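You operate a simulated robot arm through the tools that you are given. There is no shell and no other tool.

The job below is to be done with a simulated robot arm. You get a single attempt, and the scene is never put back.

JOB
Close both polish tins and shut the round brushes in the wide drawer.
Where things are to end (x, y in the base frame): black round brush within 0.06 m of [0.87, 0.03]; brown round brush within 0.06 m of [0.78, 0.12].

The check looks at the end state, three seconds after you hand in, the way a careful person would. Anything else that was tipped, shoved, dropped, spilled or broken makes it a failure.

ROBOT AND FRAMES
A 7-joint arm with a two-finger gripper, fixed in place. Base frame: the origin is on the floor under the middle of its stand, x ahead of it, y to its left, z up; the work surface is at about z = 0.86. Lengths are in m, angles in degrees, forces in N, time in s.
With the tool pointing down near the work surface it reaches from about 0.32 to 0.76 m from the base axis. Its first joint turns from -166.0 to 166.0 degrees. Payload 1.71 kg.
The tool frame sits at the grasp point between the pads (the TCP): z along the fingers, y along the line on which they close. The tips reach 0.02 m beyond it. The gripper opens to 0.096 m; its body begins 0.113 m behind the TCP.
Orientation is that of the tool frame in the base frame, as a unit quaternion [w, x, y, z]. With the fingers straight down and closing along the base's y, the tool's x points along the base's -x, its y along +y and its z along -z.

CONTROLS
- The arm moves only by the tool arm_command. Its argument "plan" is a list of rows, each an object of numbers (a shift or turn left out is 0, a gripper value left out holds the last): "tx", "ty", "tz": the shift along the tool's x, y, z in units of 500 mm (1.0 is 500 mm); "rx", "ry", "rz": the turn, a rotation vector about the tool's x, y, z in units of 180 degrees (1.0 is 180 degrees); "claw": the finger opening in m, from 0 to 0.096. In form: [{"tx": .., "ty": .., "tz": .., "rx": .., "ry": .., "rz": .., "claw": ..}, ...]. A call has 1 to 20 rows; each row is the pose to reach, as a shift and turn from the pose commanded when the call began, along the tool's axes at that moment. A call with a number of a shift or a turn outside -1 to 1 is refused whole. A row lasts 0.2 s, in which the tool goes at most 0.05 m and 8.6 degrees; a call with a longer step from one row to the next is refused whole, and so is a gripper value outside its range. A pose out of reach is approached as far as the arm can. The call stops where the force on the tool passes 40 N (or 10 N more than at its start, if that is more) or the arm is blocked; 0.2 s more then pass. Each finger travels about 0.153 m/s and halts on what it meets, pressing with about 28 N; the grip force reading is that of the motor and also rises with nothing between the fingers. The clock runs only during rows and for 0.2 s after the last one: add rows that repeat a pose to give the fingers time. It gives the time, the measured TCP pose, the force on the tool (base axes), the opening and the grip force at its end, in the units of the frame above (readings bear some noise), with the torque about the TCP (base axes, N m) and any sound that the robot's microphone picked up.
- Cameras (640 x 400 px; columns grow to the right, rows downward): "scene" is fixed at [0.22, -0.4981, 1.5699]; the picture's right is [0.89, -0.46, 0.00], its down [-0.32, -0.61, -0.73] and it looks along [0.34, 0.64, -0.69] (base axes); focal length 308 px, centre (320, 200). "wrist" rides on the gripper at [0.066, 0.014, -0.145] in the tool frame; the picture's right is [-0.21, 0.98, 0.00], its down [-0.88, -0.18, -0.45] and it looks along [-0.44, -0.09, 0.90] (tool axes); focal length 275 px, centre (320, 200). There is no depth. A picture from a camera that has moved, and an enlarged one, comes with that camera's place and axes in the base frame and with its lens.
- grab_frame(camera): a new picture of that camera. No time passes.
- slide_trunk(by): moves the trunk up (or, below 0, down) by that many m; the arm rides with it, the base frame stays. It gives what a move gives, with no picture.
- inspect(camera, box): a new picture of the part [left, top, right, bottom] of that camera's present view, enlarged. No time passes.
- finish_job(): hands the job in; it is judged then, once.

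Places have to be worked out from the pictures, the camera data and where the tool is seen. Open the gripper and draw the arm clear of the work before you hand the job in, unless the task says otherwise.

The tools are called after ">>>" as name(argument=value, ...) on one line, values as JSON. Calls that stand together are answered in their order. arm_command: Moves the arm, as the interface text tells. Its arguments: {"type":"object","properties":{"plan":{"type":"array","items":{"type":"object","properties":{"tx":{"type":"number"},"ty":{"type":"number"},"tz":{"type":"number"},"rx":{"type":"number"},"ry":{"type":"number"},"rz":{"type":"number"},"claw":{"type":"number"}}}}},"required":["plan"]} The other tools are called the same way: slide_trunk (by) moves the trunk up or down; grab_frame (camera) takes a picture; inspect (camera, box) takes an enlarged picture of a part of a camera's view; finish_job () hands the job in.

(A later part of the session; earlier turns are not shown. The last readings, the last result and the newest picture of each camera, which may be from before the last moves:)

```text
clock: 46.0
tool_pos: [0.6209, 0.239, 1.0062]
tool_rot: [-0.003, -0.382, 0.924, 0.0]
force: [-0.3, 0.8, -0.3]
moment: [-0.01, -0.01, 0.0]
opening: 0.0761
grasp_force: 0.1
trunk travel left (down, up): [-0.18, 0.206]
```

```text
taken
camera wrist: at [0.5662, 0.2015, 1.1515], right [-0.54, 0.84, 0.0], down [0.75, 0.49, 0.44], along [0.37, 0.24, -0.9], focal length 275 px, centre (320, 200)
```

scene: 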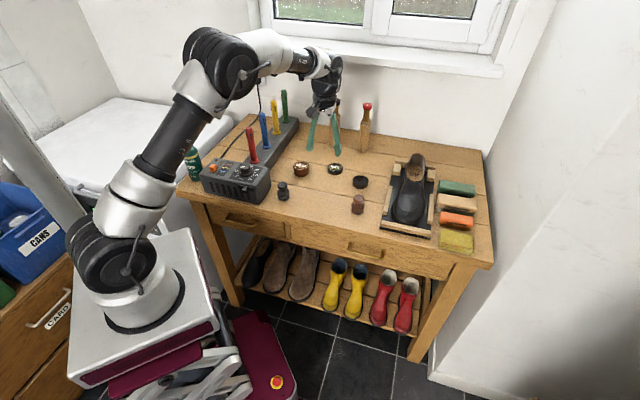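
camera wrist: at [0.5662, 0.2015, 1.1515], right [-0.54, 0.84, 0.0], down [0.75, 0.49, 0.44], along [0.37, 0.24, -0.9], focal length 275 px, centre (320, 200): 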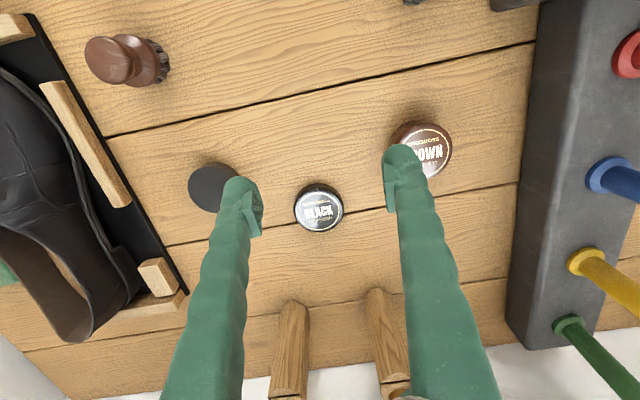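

The elbow is now much more bent. I extend over the BLACK lid in steps at z≈0.99.

>>> arm_command(plan=[{"tx": -0.04, "ty": -0.01, "tz": 0.01, "rx": 0.0012, "ry": -0.0012}, {"tx": -0.08, "ty": -0.02, "tz": 0.02, "rx": 0.0012, "ry": -0.0012}, {"tx": -0.12, "ty": -0.03, "tz": 0.03, "rx": 0.0012, "ry": -0.0012}, {"tx": -0.16, "ty": -0.04, "tz": 0.03, "rx": 0.0012, "ry": -0.0012}, {"tx": -0.16, "ty": -0.04, "tz": 0.03, "rx": 0.0012, "ry": -0.0012}])

>>> grab_frame(camera="wrist")

```text
clock: 47.2
tool_pos: [0.6994, 0.2834, 0.9921]
tool_rot: [-0.001, -0.382, 0.924, -0.001]
force: [-0.2, 0.9, 0.9]
moment: [-0.01, -0.01, -0.03]
opening: 0.0762
grasp_force: 0.1
trunk travel left (down, up): [-0.18, 0.206]
```

```text
taken
camera wrist: at [0.6438, 0.2467, 1.1361], right [-0.54, 0.84, 0.0], down [0.75, 0.49, 0.44], along [0.37, 0.24, -0.9], focal length 275 px, centre (320, 200)
```

wrist: 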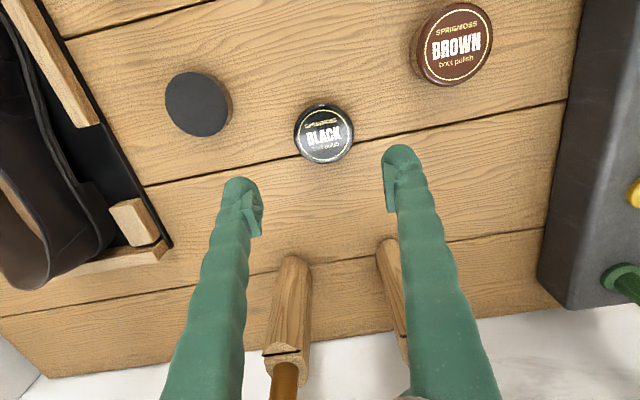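

No block now. The lid is at n≈0.6877, t≈0.2895; I correct by -8 mm, -5 mm and descend to z≈0.905.

>>> arm_command(plan=[{"tx": 0.016, "ty": 0.0096, "tz": 0.06}, {"tx": 0.016, "ty": 0.0096, "tz": 0.12}, {"tx": 0.016, "ty": 0.0096, "tz": 0.174}, {"tx": 0.016, "ty": 0.0096, "tz": 0.174}])

>>> grab_frame(camera="wrist")

>>> inspect(camera="wrist", box=[240, 110, 400, 230])

```text
clock: 47.6
tool_pos: [0.6708, 0.2801, 0.981]
tool_rot: [0.008, -0.382, 0.924, -0.005]
force: [-0.4, -0.3, -0.6]
moment: [0.03, -0.12, 0.02]
opening: 0.0758
grasp_force: 0.2
trunk travel left (down, up): [-0.18, 0.206]
stopped in row 2: the arm was blocked; the commanded pose is now the measured one
```

```text
taken
camera wrist: at [0.6123, 0.2435, 1.1239], right [-0.55, 0.84, -0.01], down [0.74, 0.49, 0.46], along [0.39, 0.24, -0.89], focal length 275 px, centre (320, 200)
```

wrist: 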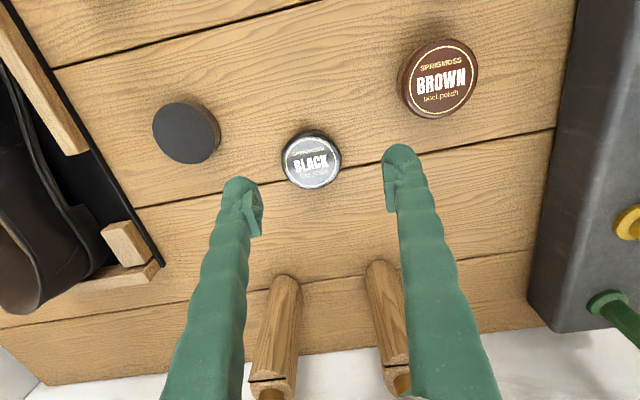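

```text
3.33 times, centred on (320, 170) of wrist
camera zoom: at [0.6123, 0.2435, 1.1239], right [-0.55, 0.84, -0.01], down [0.74, 0.49, 0.46], along [0.39, 0.24, -0.89], focal length 918 px, centre (320, 300)
```

zoom: 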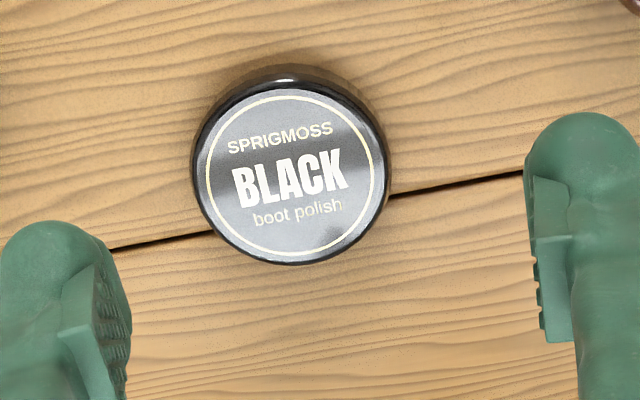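

It jumped again on descending. The blocked points all lie at a near-constant distance from the right-hand wooden post (red top), so I look closely at the hand, wrist hoses and posts.

>>> inspect(camera="scene", box=[290, 40, 400, 160])

>>> inspect(camera="wrist", box=[230, 250, 420, 400])

```text
3.33 times, centred on (345, 100) of scene
camera zoom: at [0.22, -0.4981, 1.5699], right [0.89, -0.46, 0.0], down [-0.32, -0.61, -0.73], along [0.34, 0.64, -0.69], focal length 1028 px, centre (237, 533)
```

zoom: 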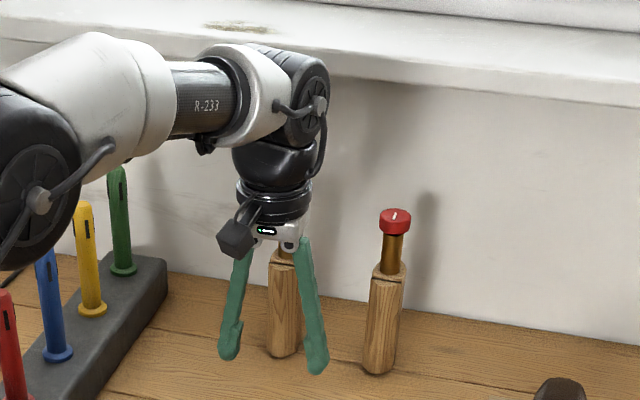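

```text
2.67 times, centred on (325, 325) of wrist
camera zoom: at [0.6123, 0.2435, 1.1239], right [-0.55, 0.84, -0.01], down [0.74, 0.49, 0.46], along [0.39, 0.24, -0.89], focal length 734 px, centre (307, -133)
```

zoom: 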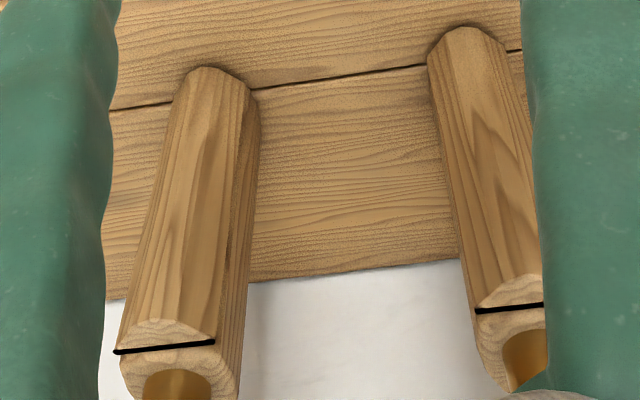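

The wrist joint overlaps the sill/post area there, and every deviation tips the fingers outward and the wrist back. So I'll reach for the lid with the tool tilted about 18° (fingers toward +n, wrist held back toward me), which keeps the pads square to the lid. First I back off and tilt.

>>> arm_command(plan=[{"tx": 0.04}, {"tx": 0.08, "rx": -0.002, "ry": -0.03}, {"tx": 0.08, "rx": -0.004, "ry": -0.065}, {"tx": 0.08, "rx": -0.0049, "ry": -0.0963}, {"tx": 0.08, "rx": -0.0049, "ry": -0.0963}])

>>> grab_frame(camera="wrist")

>>> grab_frame(camera="scene")

```text
clock: 48.8
tool_pos: [0.6432, 0.2497, 0.975]
tool_rot: [0.143, -0.378, 0.913, 0.06]
force: [-0.7, -0.3, 0.1]
moment: [0.04, -0.02, 0.03]
opening: 0.0759
grasp_force: 0.1
trunk travel left (down, up): [-0.18, 0.206]
```

```text
taken
camera wrist: at [0.5595, 0.1836, 1.0922], right [-0.55, 0.83, 0.06], down [0.62, 0.36, 0.69], along [0.55, 0.42, -0.72], focal length 275 px, centre (320, 200)
```

wrist: 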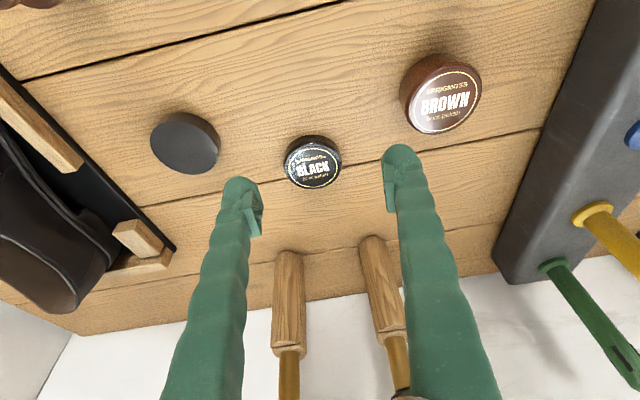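

```text
taken
```

scene: 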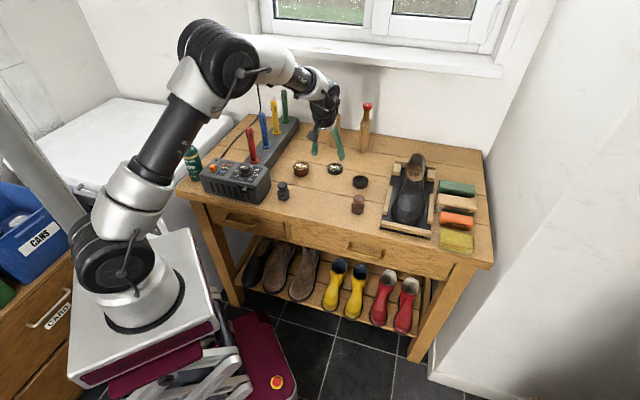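

Tilt is 17.8° about the closing axis, with TCP at n=0.631, t=0.278. I move over the lid and down to z≈0.91.

>>> arm_command(plan=[{"tx": -0.0165, "ty": -0.006, "tz": 0.04}, {"tx": -0.033, "ty": -0.012, "tz": 0.079}, {"tx": -0.0496, "ty": -0.018, "tz": 0.118}, {"tx": -0.0661, "ty": -0.023, "tz": 0.158}, {"tx": -0.0661, "ty": -0.023, "tz": 0.158}])

>>> grab_frame(camera="wrist")

```text
clock: 50.0
tool_pos: [0.6912, 0.2817, 0.9091]
tool_rot: [0.144, -0.379, 0.912, 0.061]
force: [-0.3, 0.5, 0.1]
moment: [0.03, 0.01, -0.01]
opening: 0.0759
grasp_force: 0.0
trunk travel left (down, up): [-0.18, 0.206]
```

```text
taken
camera wrist: at [0.6071, 0.215, 1.0277], right [-0.55, 0.83, 0.06], down [0.63, 0.36, 0.69], along [0.55, 0.42, -0.72], focal length 275 px, centre (320, 200)
```

wrist: 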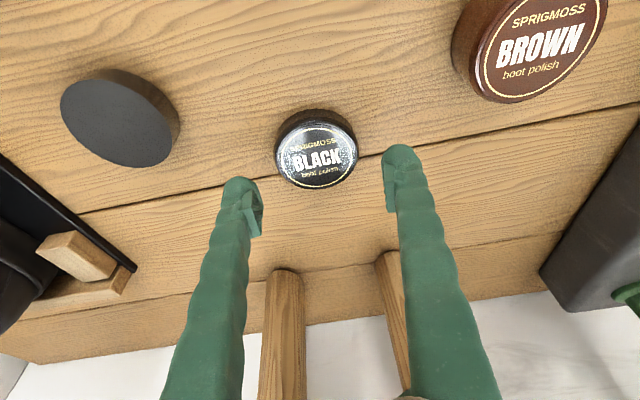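

No block with the tilted tool. I zoom on the lid to fine-centre before descending.

>>> inspect(camera="wrist", box=[252, 95, 380, 205])

>>> inspect(camera="scene", box=[300, 130, 370, 185])

```text
3.64 times, centred on (316, 150) of wrist
camera zoom: at [0.6071, 0.215, 1.0277], right [-0.55, 0.83, 0.06], down [0.63, 0.36, 0.69], along [0.55, 0.42, -0.72], focal length 1001 px, centre (334, 382)
```

zoom: 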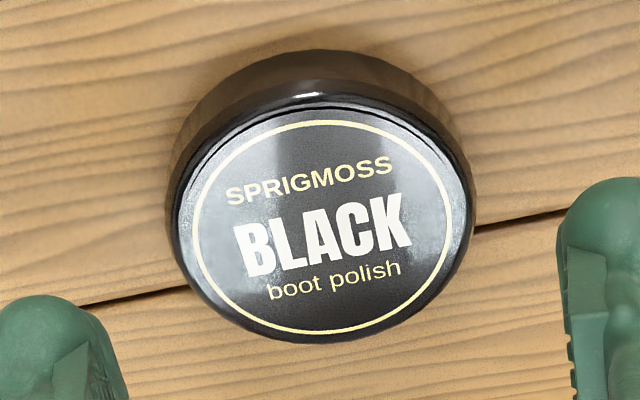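

```text
7.27 times, centred on (335, 158) of scene
camera zoom: at [0.22, -0.4981, 1.5699], right [0.89, -0.46, 0.0], down [-0.32, -0.61, -0.73], along [0.34, 0.64, -0.69], focal length 2243 px, centre (211, 509)
```

zoom: 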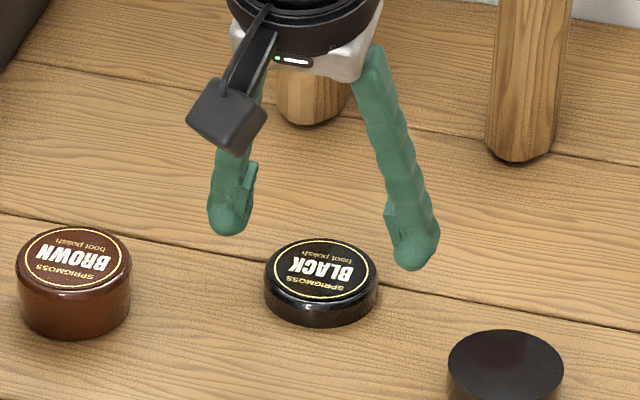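

The lid centre coincides with the TCP (n≈0.688, t≈0.290). I descend vertically 2.2 cm.

>>> arm_command(plan=[{"tx": 0.0045, "tz": 0.014}, {"tx": 0.009, "tz": 0.028}, {"tx": 0.0135, "tz": 0.0419}, {"tx": 0.0135, "tz": 0.0419}])

>>> inspect(camera="wrist", box=[220, 120, 420, 245])

```text
clock: 51.0
tool_pos: [0.6901, 0.2826, 0.887]
tool_rot: [0.143, -0.379, 0.912, 0.06]
force: [0.7, 0.5, -0.3]
moment: [0.01, 0.01, 0.01]
opening: 0.0761
grasp_force: 0.0
trunk travel left (down, up): [-0.18, 0.206]
```

```text
3.20 times, centred on (320, 182) of wrist
camera zoom: at [0.6069, 0.2159, 1.0056], right [-0.55, 0.83, 0.06], down [0.63, 0.36, 0.69], along [0.55, 0.42, -0.72], focal length 881 px, centre (320, 256)
```

zoom: 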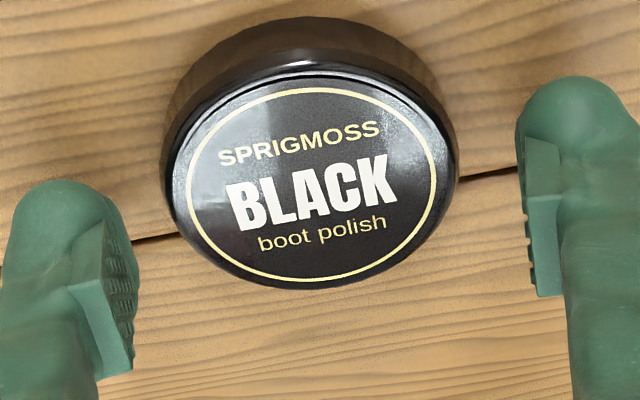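

Everything is centred within 1 mm. I close on the BLACK lid.

>>> arm_command(plan=[{"claw": 0.06}, {"claw": 0.045}, {"claw": 0.045}, {"claw": 0.045}])

>>> inspect(camera="wrist", box=[220, 100, 420, 245])

```text
clock: 52.0
tool_pos: [0.6907, 0.2818, 0.8883]
tool_rot: [0.143, -0.378, 0.913, 0.06]
force: [-0.7, -0.3, -1.2]
moment: [0.03, 0.04, 0.02]
opening: 0.0511
grasp_force: 27.7
trunk travel left (down, up): [-0.18, 0.206]
```

```text
2.76 times, centred on (320, 172) of wrist
camera zoom: at [0.6069, 0.2159, 1.0058], right [-0.55, 0.83, 0.06], down [0.63, 0.36, 0.69], along [0.55, 0.42, -0.72], focal length 759 px, centre (320, 276)
```

zoom: 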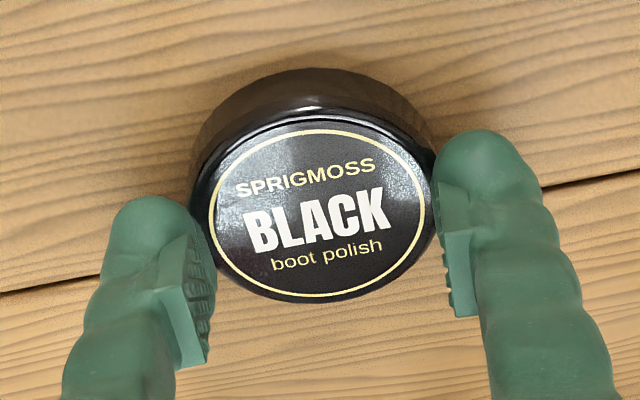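

Gripped (opening 0.0511, 28 N). I lift 5 cm vertically and check.

>>> arm_command(plan=[{"tx": -0.01, "tz": -0.031}, {"tx": -0.02, "tz": -0.063}, {"tx": -0.03, "tz": -0.095}, {"tx": -0.03, "tz": -0.095}])

>>> inspect(camera="scene", box=[300, 130, 390, 200])

>>> grab_frame(camera="wrist")

```text
clock: 53.0
tool_pos: [0.691, 0.2832, 0.9404]
tool_rot: [0.143, -0.377, 0.913, 0.06]
force: [-1.0, 0.1, -0.6]
moment: [0.03, 0.03, -0.01]
opening: 0.0508
grasp_force: 28.2
trunk travel left (down, up): [-0.18, 0.206]
```

```text
5.71 times, centred on (345, 165) of scene
camera zoom: at [0.22, -0.4981, 1.5699], right [0.89, -0.46, 0.0], down [-0.32, -0.61, -0.73], along [0.34, 0.64, -0.69], focal length 1762 px, centre (177, 400)
```

zoom: 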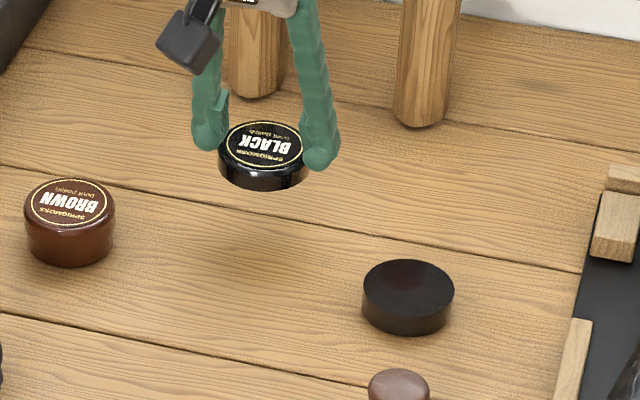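

```text
taken
camera wrist: at [0.6068, 0.216, 1.0581], right [-0.55, 0.83, 0.06], down [0.63, 0.36, 0.69], along [0.55, 0.42, -0.72], focal length 275 px, centre (320, 200)
```

wrist: 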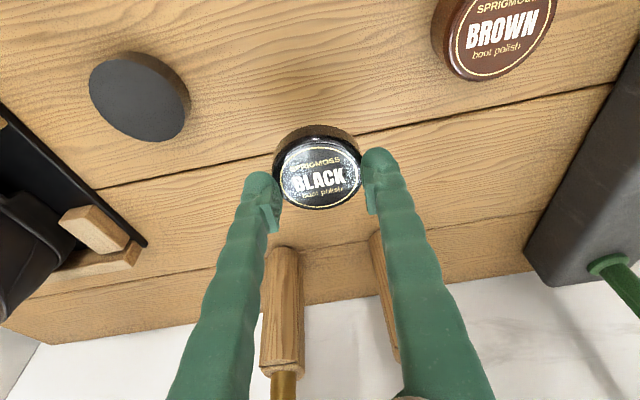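

The BLACK lid is held level. I carry it over the black tin (n≈0.637, t≈0.394) at the same height.

>>> arm_command(plan=[{"tx": 0.0245, "ty": -0.053, "tz": -0.008}, {"tx": 0.049, "ty": -0.106, "tz": -0.016}, {"tx": 0.0735, "ty": -0.159, "tz": -0.024}, {"tx": 0.0979, "ty": -0.2112, "tz": -0.0315}, {"tx": 0.0979, "ty": -0.2112, "tz": -0.0315}])

>>> inspect(camera="scene", box=[336, 150, 384, 198])

>>> inspect(camera="wrist", box=[240, 70, 400, 220])

```text
clock: 54.2
tool_pos: [0.7302, 0.1696, 0.9398]
tool_rot: [0.142, -0.379, 0.912, 0.06]
force: [-1.1, -0.3, -0.3]
moment: [-0.01, 0.01, 0.0]
opening: 0.051
grasp_force: 27.9
trunk travel left (down, up): [-0.18, 0.206]
```

```text
8.33 times, centred on (360, 174) of scene
camera zoom: at [0.22, -0.4981, 1.5699], right [0.89, -0.46, 0.0], down [-0.32, -0.61, -0.73], along [0.34, 0.64, -0.69], focal length 2570 px, centre (-13, 417)
```

zoom: 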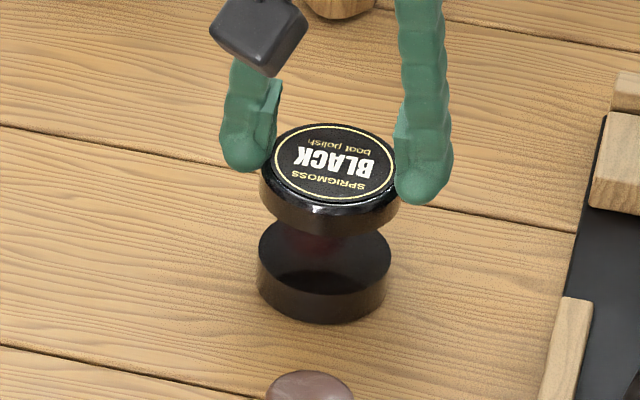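

```text
2.67 times, centred on (320, 145) of wrist
camera zoom: at [0.6455, 0.1037, 1.0573], right [-0.55, 0.83, 0.06], down [0.62, 0.36, 0.69], along [0.55, 0.42, -0.72], focal length 734 px, centre (320, 347)
```

zoom: 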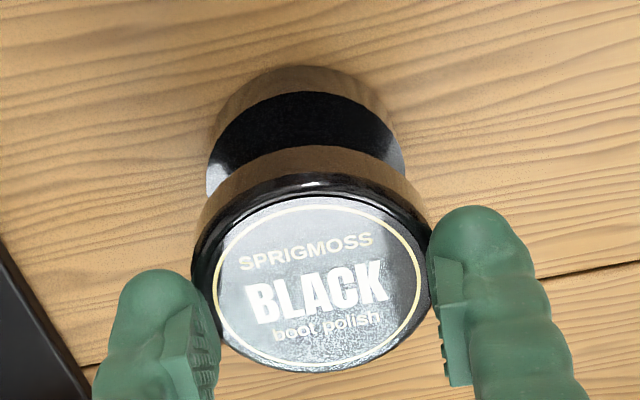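

The lid needs about +3 mm in n to be over the tin. I apply that and descend until the lid is about 7 mm above the tin.

>>> arm_command(plan=[{"tx": 0.0053, "ty": -0.0006, "tz": 0.0265}, {"tx": 0.0107, "ty": -0.0006, "tz": 0.0529}, {"tx": 0.0107, "ty": -0.0006, "tz": 0.0529}])

>>> inspect(camera="scene", box=[350, 164, 372, 190])

>>> inspect(camera="wrist", box=[260, 80, 380, 170])

```text
clock: 55.0
tool_pos: [0.7326, 0.1733, 0.9118]
tool_rot: [0.142, -0.379, 0.913, 0.06]
force: [0.0, 0.1, -0.8]
moment: [0.02, 0.03, 0.0]
opening: 0.0507
grasp_force: 27.9
trunk travel left (down, up): [-0.18, 0.206]
```

```text
15.38 times, centred on (361, 177) of scene
camera zoom: at [0.22, -0.4981, 1.5699], right [0.89, -0.46, 0.0], down [-0.32, -0.61, -0.73], along [0.34, 0.64, -0.69], focal length 4745 px, centre (-311, 554)
```

zoom: 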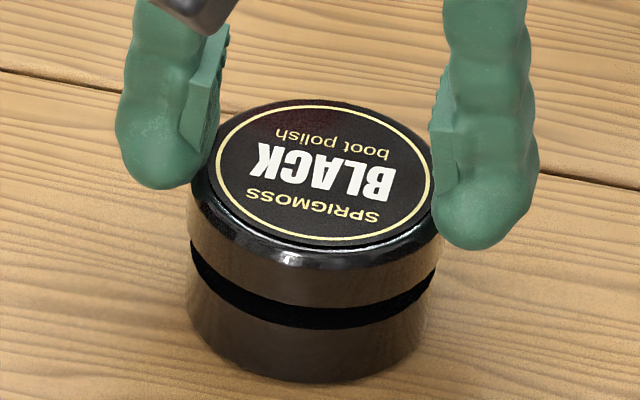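

```text
4.44 times, centred on (320, 125) of wrist
camera zoom: at [0.6479, 0.1059, 1.0303], right [-0.55, 0.83, 0.06], down [0.63, 0.36, 0.69], along [0.55, 0.42, -0.72], focal length 1224 px, centre (320, 533)
```

zoom: 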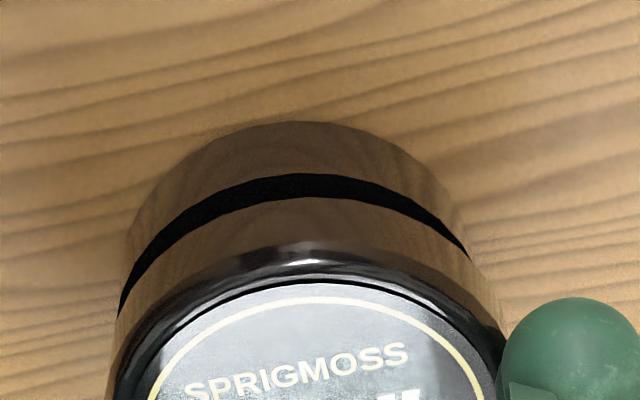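

Aligned to about 0.3 mm in n; I add +0.35 mm in t and lower 6 mm.

>>> arm_command(plan=[{"tx": 0.0018, "ty": -0.0007, "tz": 0.0057}, {"tx": 0.0037, "ty": -0.0007, "tz": 0.0114}, {"tx": 0.0037, "ty": -0.0007, "tz": 0.0114}])

>>> inspect(camera="scene", box=[350, 164, 372, 190])

>>> inspect(camera="wrist", box=[260, 80, 380, 170])

```text
clock: 55.8
tool_pos: [0.7323, 0.1728, 0.9072]
tool_rot: [0.143, -0.38, 0.912, 0.06]
force: [-1.0, -1.5, 5.9]
moment: [-0.18, -0.11, -0.07]
opening: 0.0504
grasp_force: 28.1
trunk travel left (down, up): [-0.18, 0.206]
heard: snap
```

```text
15.38 times, centred on (361, 177) of scene
camera zoom: at [0.22, -0.4981, 1.5699], right [0.89, -0.46, 0.0], down [-0.32, -0.61, -0.73], along [0.34, 0.64, -0.69], focal length 4745 px, centre (-311, 554)
```

zoom: 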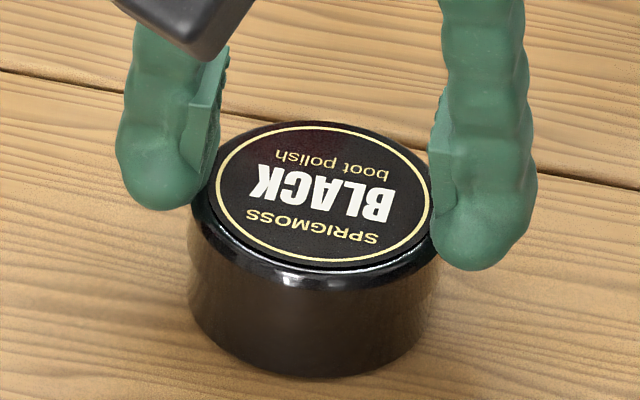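

```text
4.44 times, centred on (320, 125) of wrist
camera zoom: at [0.6478, 0.1054, 1.0244], right [-0.55, 0.83, 0.06], down [0.62, 0.36, 0.69], along [0.55, 0.42, -0.72], focal length 1224 px, centre (320, 533)
```

zoom: 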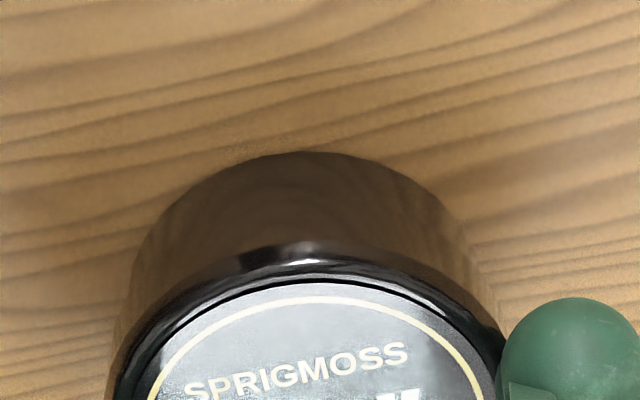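

"Snap" heard: the BLACK lid is on its tin. I relieve the pressure, open, and rise clear.

>>> arm_command(plan=[{"tx": -0.0006, "tz": -0.0019}, {"tx": -0.0006, "tz": -0.0019, "claw": 0.06}, {"tx": -0.0006, "tz": -0.0019, "claw": 0.074}, {"tx": -0.0006, "tz": -0.0019, "claw": 0.076}, {"tx": -0.0306, "tz": -0.095, "claw": 0.076}, {"tx": -0.055, "tz": -0.17, "claw": 0.076}, {"tx": -0.055, "tz": -0.17, "claw": 0.076}])

>>> grab_frame(camera="wrist")

>>> inspect(camera="scene", box=[270, 140, 400, 230])

```text
clock: 57.4
tool_pos: [0.7327, 0.1732, 0.9967]
tool_rot: [0.141, -0.378, 0.913, 0.059]
force: [-0.8, 0.5, -0.7]
moment: [-0.01, -0.02, -0.03]
opening: 0.0764
grasp_force: 0.1
trunk travel left (down, up): [-0.18, 0.206]
```

```text
taken
camera wrist: at [0.6481, 0.1072, 1.1149], right [-0.55, 0.83, 0.06], down [0.63, 0.36, 0.69], along [0.55, 0.42, -0.72], focal length 275 px, centre (320, 200)
```

wrist: 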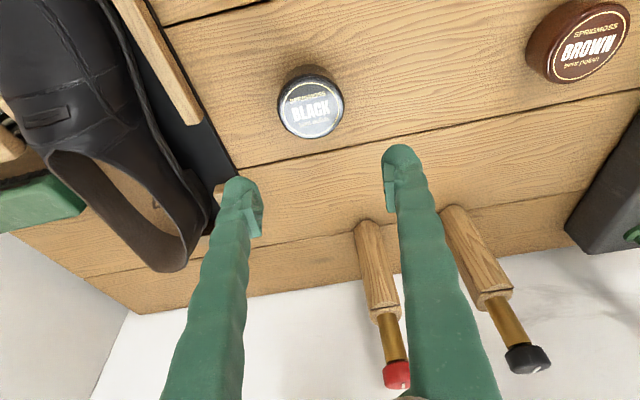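

```text
4.44 times, centred on (335, 185) of scene
camera zoom: at [0.22, -0.4981, 1.5699], right [0.89, -0.46, 0.0], down [-0.32, -0.61, -0.73], along [0.34, 0.64, -0.69], focal length 1371 px, centre (253, 267)
```

zoom: 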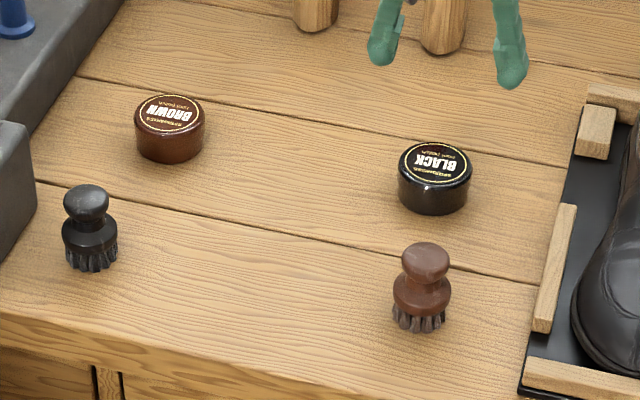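

Both tins are closed and undisturbed. Next the drawer: its handle bar is at about n=0.38, t=0.47, z=0.82. I retract along -n, off the front of the table, at this height.

>>> arm_command(plan=[{"tx": 0.09, "tz": -0.029}, {"tx": 0.18, "tz": -0.058}, {"tx": 0.27, "tz": -0.087}, {"tx": 0.36, "tz": -0.116}, {"tx": 0.45, "tz": -0.145}, {"tx": 0.54, "tz": -0.174}, {"tx": 0.6288, "tz": -0.2024}, {"tx": 0.6288, "tz": -0.2024}])

>>> grab_frame(camera="scene")

>>> grab_frame(camera="wrist")

```text
clock: 59.2
tool_pos: [0.503, -0.0605, 0.9915]
tool_rot: [0.142, -0.378, 0.913, 0.06]
force: [0.2, 0.6, 0.5]
moment: [-0.03, 0.04, 0.01]
opening: 0.0761
grasp_force: 0.0
trunk travel left (down, up): [-0.18, 0.206]
```

```text
taken
```

scene: 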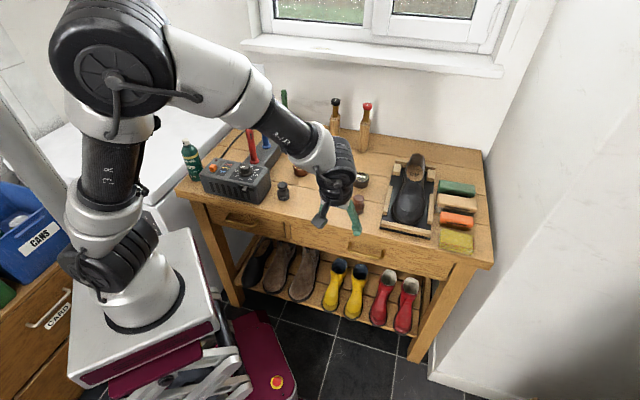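

```text
taken
camera wrist: at [0.4198, -0.1269, 1.1101], right [-0.55, 0.83, 0.06], down [0.63, 0.36, 0.69], along [0.55, 0.42, -0.72], focal length 275 px, centre (320, 200)
```

wrist: 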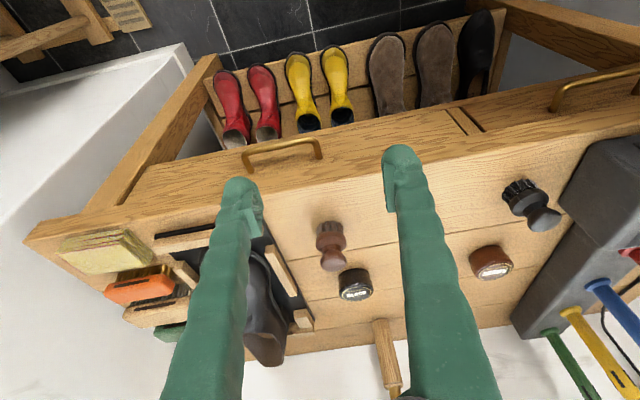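

The wrist camera now sees the drawer front and the handle. I zoom on it.

>>> inspect(camera="wrist", box=[220, 110, 350, 200])

>>> inspect(camera="wrist", box=[80, 80, 520, 260])

```text
4.44 times, centred on (285, 155) of wrist
camera zoom: at [0.4198, -0.1269, 1.1101], right [-0.55, 0.83, 0.06], down [0.63, 0.36, 0.69], along [0.55, 0.42, -0.72], focal length 1224 px, centre (476, 400)
```

zoom: 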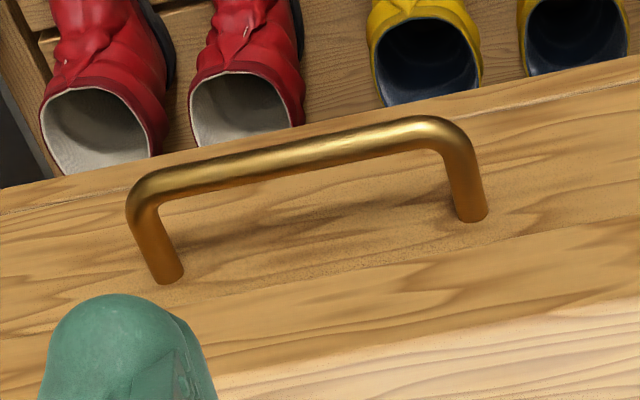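

```text
1.45 times, centred on (300, 170) of wrist
camera zoom: at [0.4198, -0.1269, 1.1101], right [-0.55, 0.83, 0.06], down [0.63, 0.36, 0.69], along [0.55, 0.42, -0.72], focal length 400 px, centre (349, 244)
```

zoom: 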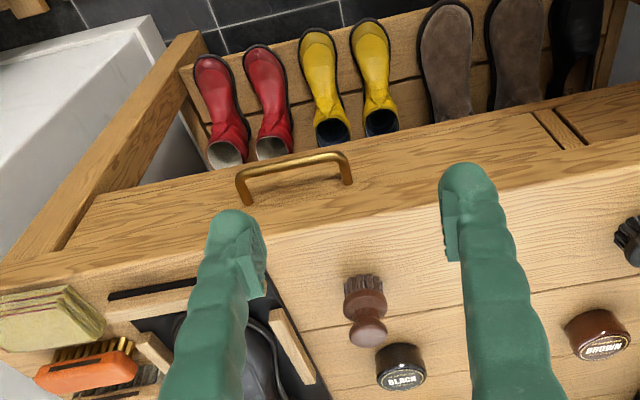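

Matching both views (post spacing in particular) puts the drawer front at n≈0.455, recessed under the table edge, with the bar at n≈0.42, z≈0.758, t from 0.415 to 0.525. I'll grip the bar with a horizontal tool, so I first pitch the tool up toward +n while shifting to t≈0.47.

>>> arm_command(plan=[{"ry": -0.0445, "ty": -0.016}, {"ry": -0.089, "ty": -0.032}, {"ry": -0.1335, "ty": -0.048}, {"ry": -0.178, "ty": -0.064}, {"ry": -0.2225, "ty": -0.08}, {"ry": -0.267, "ty": -0.096}, {"ry": -0.3115, "ty": -0.112}, {"ry": -0.356, "ty": -0.128}, {"ry": -0.39, "ty": -0.143}, {"ry": -0.39, "ty": -0.143}])

>>> grab_frame(camera="scene")

>>> grab_frame(camera="wrist")

```text
clock: 61.4
tool_pos: [0.549, -0.1121, 0.9936]
tool_rot: [0.641, -0.276, 0.665, 0.267]
force: [-0.2, -0.4, 0.2]
moment: [-0.02, 0.01, 0.01]
opening: 0.0762
grasp_force: 0.0
trunk travel left (down, up): [-0.18, 0.206]
```

```text
taken
```

scene: 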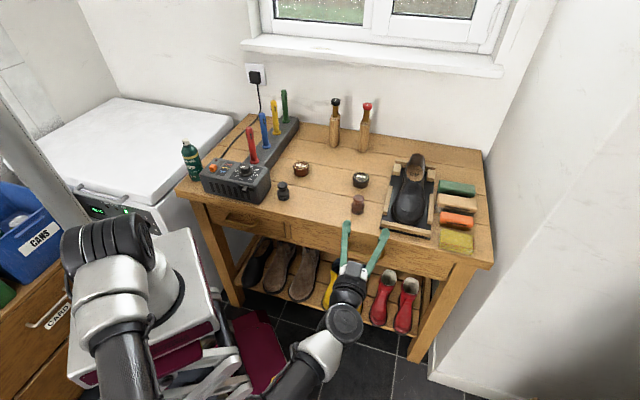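

```text
taken
camera wrist: at [0.4361, -0.2066, 0.9333], right [-0.69, 0.7, 0.21], down [-0.16, -0.42, 0.89], along [0.71, 0.58, 0.4], focal length 275 px, centre (320, 200)
```

wrist: 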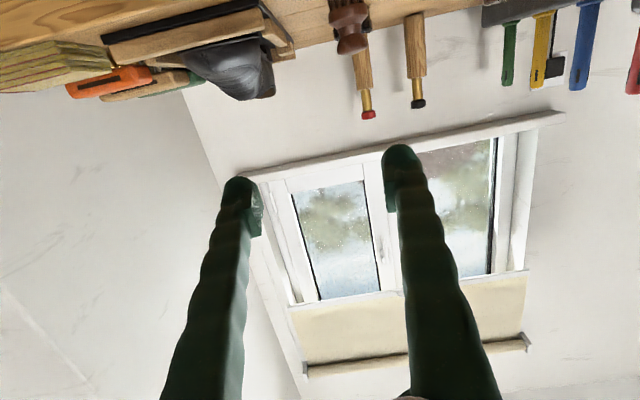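

The tool now points horizontally along +n. I roll it 90° so the fingers close vertically, with the camera going to the -t side.

>>> arm_command(plan=[{"rz": 0.0455}, {"rz": 0.091}, {"rz": 0.1365}, {"rz": 0.182}, {"rz": 0.2275}, {"rz": 0.273}, {"rz": 0.3185}, {"rz": 0.364}, {"rz": 0.4095}, {"rz": 0.455}, {"rz": 0.5}, {"rz": 0.5}])

>>> grab_frame(camera="scene")

>>> grab_frame(camera="wrist")

```text
clock: 64.0
tool_pos: [0.5489, -0.1115, 0.9952]
tool_rot: [0.265, 0.276, 0.664, 0.642]
force: [-0.3, 0.0, 0.0]
moment: [0.01, -0.03, -0.01]
opening: 0.076
grasp_force: 0.1
trunk travel left (down, up): [-0.18, 0.206]
```

```text
taken
```

scene: 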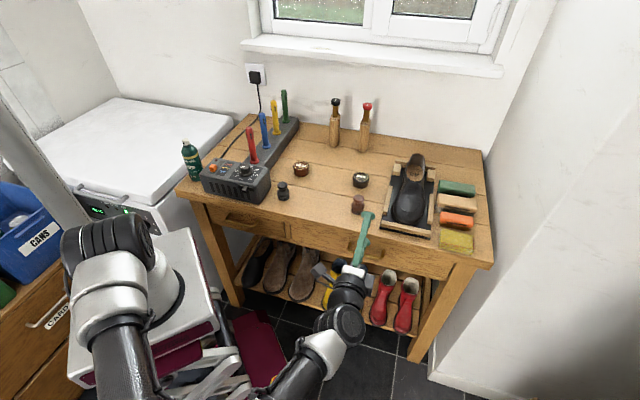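

```text
taken
camera wrist: at [0.4018, -0.1678, 1.0139], right [0.17, -0.12, 0.98], down [0.3, -0.94, -0.17], along [0.94, 0.32, -0.12], focal length 275 px, centre (320, 200)
```

wrist: 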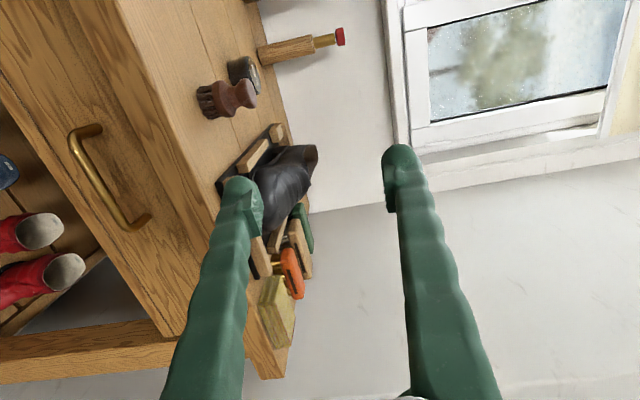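

The fingers now close vertically and the camera sees the handle at the left. I zoom in to locate the bar from this new angle.

>>> inspect(camera="wrist", box=[20, 80, 230, 280])

```text
2.00 times, centred on (125, 180) of wrist
camera zoom: at [0.4018, -0.1678, 1.0139], right [0.17, -0.12, 0.98], down [0.3, -0.94, -0.17], along [0.94, 0.32, -0.12], focal length 551 px, centre (710, 240)
```

zoom: 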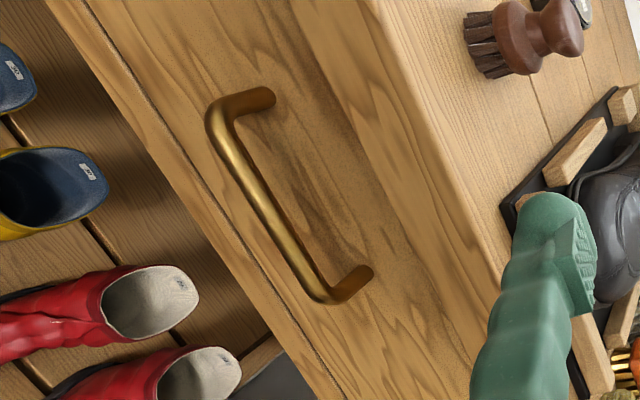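

Triangulating gives: drawer front n≈0.453 (z 0.68–0.82), table edge n≈0.428, bar centre n≈0.423, z≈0.76, t 0.414–0.525. I narrow the gripper to 0.04 and lower the trunk 13 cm, staying clear in front of the table.

>>> arm_command(plan=[{"claw": 0.05}, {"claw": 0.04}])

>>> slide_trunk(by=-0.13)

>>> grab_frame(camera="scene")

>>> grab_frame(camera="wrist")

```text
clock: 64.6
tool_pos: [0.5496, -0.1106, 0.9944]
tool_rot: [0.264, 0.276, 0.664, 0.642]
force: [0.5, -0.1, 0.3]
moment: [0.0, -0.02, -0.01]
opening: 0.04
grasp_force: 0.0
trunk travel left (down, up): [-0.18, 0.206]
```

```text
clock: 66.2
tool_pos: [0.5491, -0.1111, 0.865]
tool_rot: [0.265, 0.275, 0.664, 0.643]
force: [0.2, 0.0, -0.5]
moment: [0.0, -0.01, -0.01]
opening: 0.0401
grasp_force: 0.1
trunk travel left (down, up): [-0.05, 0.336]
```

```text
taken
```

scene: 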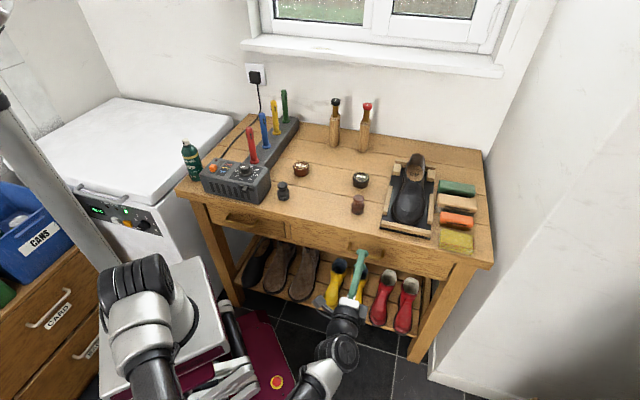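

```text
taken
camera wrist: at [0.4017, -0.1678, 0.8828], right [0.17, -0.12, 0.98], down [0.3, -0.94, -0.17], along [0.94, 0.32, -0.12], focal length 275 px, centre (320, 200)
```

wrist: 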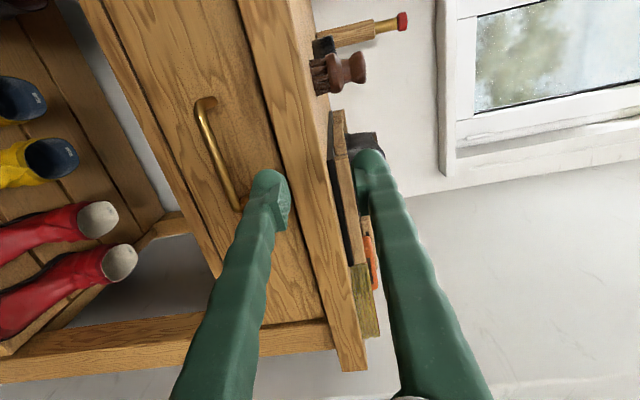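

z=0.865 now. I lower another 10 cm with the arm so the fingers are level with the bar.

>>> arm_command(plan=[{"ty": -0.067, "tz": 0.0023}, {"ty": -0.133, "tz": 0.0046}, {"ty": -0.2, "tz": 0.0068}, {"ty": -0.2, "tz": 0.0068}])

>>> grab_frame(camera="wrist")

>>> grab_frame(camera="scene")

```text
clock: 67.2
tool_pos: [0.5486, -0.1101, 0.7609]
tool_rot: [0.264, 0.275, 0.665, 0.642]
force: [0.5, -0.5, 1.2]
moment: [0.02, 0.05, 0.0]
opening: 0.0399
grasp_force: 0.2
trunk travel left (down, up): [-0.05, 0.336]
```

```text
taken
camera wrist: at [0.4012, -0.1677, 0.7799], right [0.17, -0.12, 0.98], down [0.3, -0.94, -0.17], along [0.94, 0.32, -0.12], focal length 275 px, centre (320, 200)
```

wrist: 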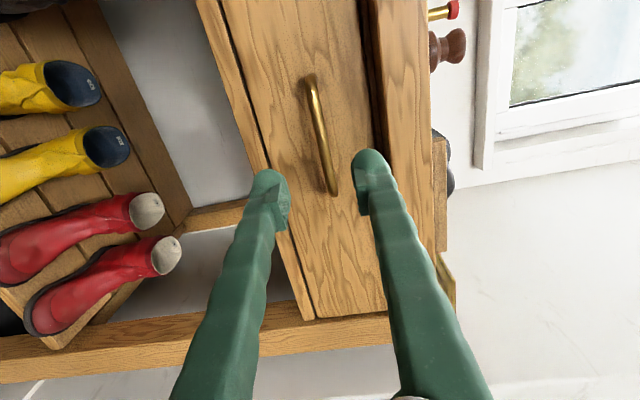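

```text
taken
```

scene: 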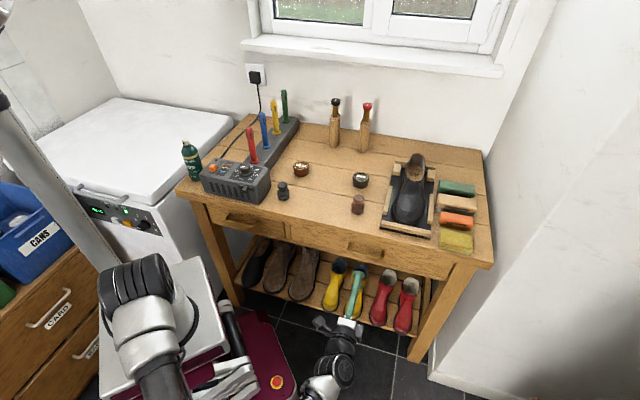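

The bar sits right between the fingers at z≈0.760. I advance 10.6 cm along +n so the pads straddle it.

>>> arm_command(plan=[{"ty": 0.0025, "tz": 0.07}, {"ty": 0.005, "tz": 0.14}, {"ty": 0.0063, "tz": 0.18}, {"ty": 0.0074, "tz": 0.2118}, {"ty": 0.0074, "tz": 0.2118}])

>>> grab_frame(camera="wrist")

>>> inspect(camera="scene", box=[310, 210, 430, 310])

```text
clock: 68.4
tool_pos: [0.6252, -0.0345, 0.7651]
tool_rot: [0.265, 0.276, 0.665, 0.642]
force: [0.3, -0.4, 0.5]
moment: [0.01, 0.01, -0.01]
opening: 0.0399
grasp_force: 0.1
trunk travel left (down, up): [-0.05, 0.336]
```

```text
taken
camera wrist: at [0.4768, -0.0922, 0.7828], right [0.17, -0.12, 0.98], down [0.3, -0.94, -0.17], along [0.94, 0.32, -0.12], focal length 275 px, centre (320, 200)
```

wrist: 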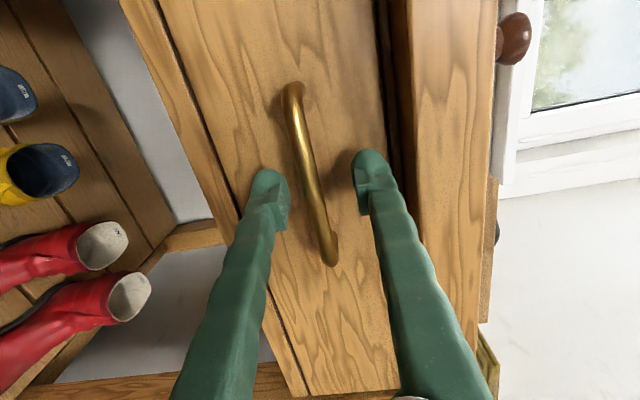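

```text
4.00 times, centred on (370, 260) of scene
camera zoom: at [0.22, -0.4981, 1.5699], right [0.89, -0.46, 0.0], down [-0.32, -0.61, -0.73], along [0.34, 0.64, -0.69], focal length 1234 px, centre (120, -40)
```

zoom: 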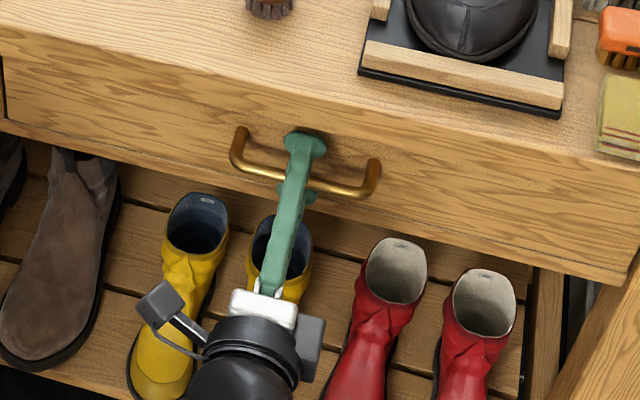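

The bar is between the pads, about 3.5 mm below the TCP. I lower that bit and close on the bar.

>>> arm_command(plan=[{"ty": -0.007}, {"ty": -0.007, "claw": 0.02}, {"ty": -0.007, "claw": 0.004}, {"ty": -0.007, "claw": 0.004}, {"ty": -0.007, "claw": 0.004}])

>>> inspect(camera="wrist", box=[240, 70, 420, 280])

```text
clock: 69.6
tool_pos: [0.6243, -0.0358, 0.759]
tool_rot: [0.264, 0.275, 0.665, 0.643]
force: [0.3, 0.8, 1.1]
moment: [0.0, -0.04, -0.01]
opening: 0.006
grasp_force: 33.9
trunk travel left (down, up): [-0.05, 0.336]
```

```text
1.90 times, centred on (330, 175) of wrist
camera zoom: at [0.4763, -0.0928, 0.7787], right [0.17, -0.12, 0.98], down [0.3, -0.94, -0.17], along [0.94, 0.32, -0.12], focal length 524 px, centre (301, 248)
```

zoom: 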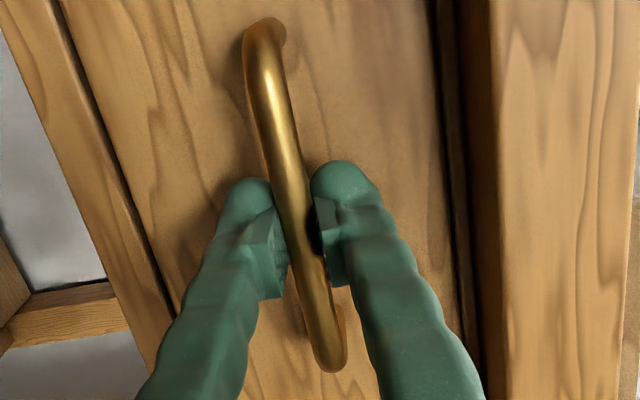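

The bar is gripped. I pull 5 cm along -n gently and read the force.

>>> arm_command(plan=[{"ty": -0.0007, "tz": -0.02}, {"ty": -0.0014, "tz": -0.04}, {"ty": -0.0021, "tz": -0.06}, {"ty": -0.0028, "tz": -0.08}, {"ty": -0.0035, "tz": -0.1}, {"ty": -0.0035, "tz": -0.1}])

>>> grab_frame(camera="wrist")

>>> grab_frame(camera="scene")

```text
clock: 71.0
tool_pos: [0.5875, -0.0724, 0.7593]
tool_rot: [0.265, 0.275, 0.665, 0.642]
force: [-3.1, 0.3, -3.1]
moment: [-0.02, 0.02, -0.05]
opening: 0.006
grasp_force: 34.3
trunk travel left (down, up): [-0.05, 0.336]
```

```text
taken
camera wrist: at [0.4398, -0.1291, 0.7789], right [0.17, -0.12, 0.98], down [0.3, -0.94, -0.17], along [0.94, 0.32, -0.12], focal length 275 px, centre (320, 200)
```

wrist: 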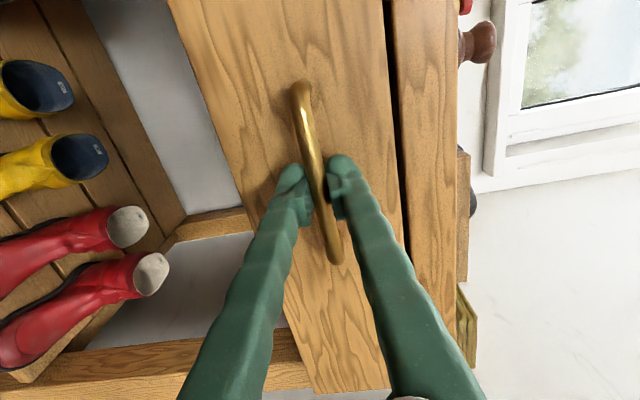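

```text
taken
```

scene: 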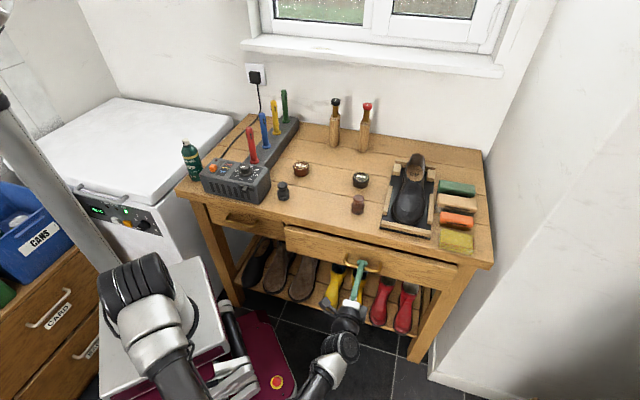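

The drawer slides with little force (opened ~5 cm). I pull another 10 cm.

>>> arm_command(plan=[{"ty": -0.001, "tz": -0.03}, {"ty": -0.0021, "tz": -0.06}, {"ty": -0.0032, "tz": -0.09}, {"ty": -0.0042, "tz": -0.12}, {"ty": -0.0053, "tz": -0.15}, {"ty": -0.0063, "tz": -0.18}, {"ty": -0.007, "tz": -0.2}, {"ty": -0.007, "tz": -0.2}])

>>> grab_frame(camera="scene")

>>> grab_frame(camera="wrist")

```text
clock: 72.8
tool_pos: [0.5174, -0.1418, 0.7599]
tool_rot: [0.265, 0.276, 0.665, 0.641]
force: [-10.5, 9.4, -21.2]
moment: [-0.07, -0.04, -0.04]
opening: 0.006
grasp_force: 34.1
trunk travel left (down, up): [-0.05, 0.336]
```

```text
taken
```

scene: 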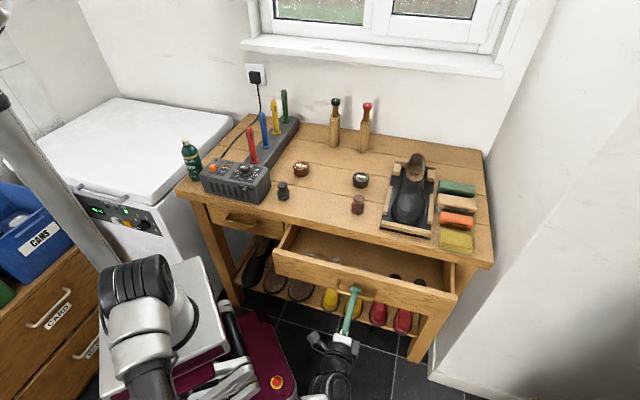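

```text
taken
camera wrist: at [0.3707, -0.1984, 0.7793], right [0.17, -0.12, 0.98], down [0.3, -0.94, -0.17], along [0.94, 0.32, -0.13], focal length 275 px, centre (320, 200)
```

wrist: 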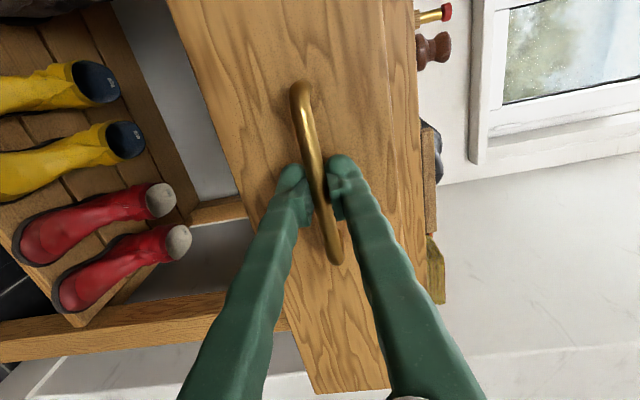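

The drawer is open ~15 cm, but side and vertical forces have built up from drift (about 14 N and 21 N). I shift the command back (down 4 mm, -t 2.5 mm) to relieve them before pulling on.

>>> arm_command(plan=[{"tx": 0.0025, "ty": -0.004}, {"tx": 0.005, "ty": -0.008}, {"tx": 0.005, "ty": -0.008}])

>>> inspect(camera="scene", box=[260, 200, 480, 350])

```text
clock: 73.6
tool_pos: [0.5184, -0.1432, 0.7597]
tool_rot: [0.267, 0.275, 0.663, 0.643]
force: [14.5, -10.8, 20.5]
moment: [0.09, -0.01, 0.1]
opening: 0.0062
grasp_force: 34.4
trunk travel left (down, up): [-0.05, 0.336]
```

```text
2.67 times, centred on (370, 275) of scene
camera zoom: at [0.22, -0.4981, 1.5699], right [0.89, -0.46, 0.0], down [-0.32, -0.61, -0.73], along [0.34, 0.64, -0.69], focal length 822 px, centre (187, 0)
```

zoom: 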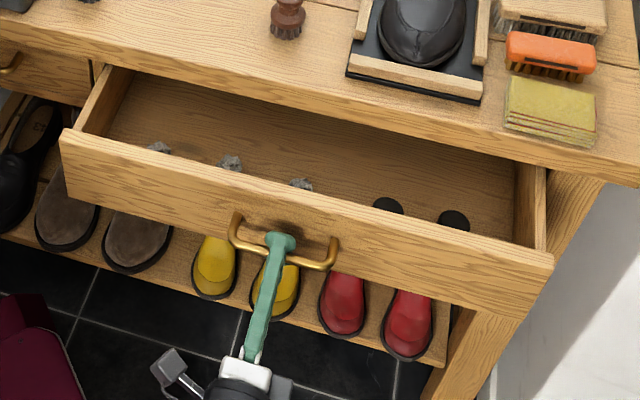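

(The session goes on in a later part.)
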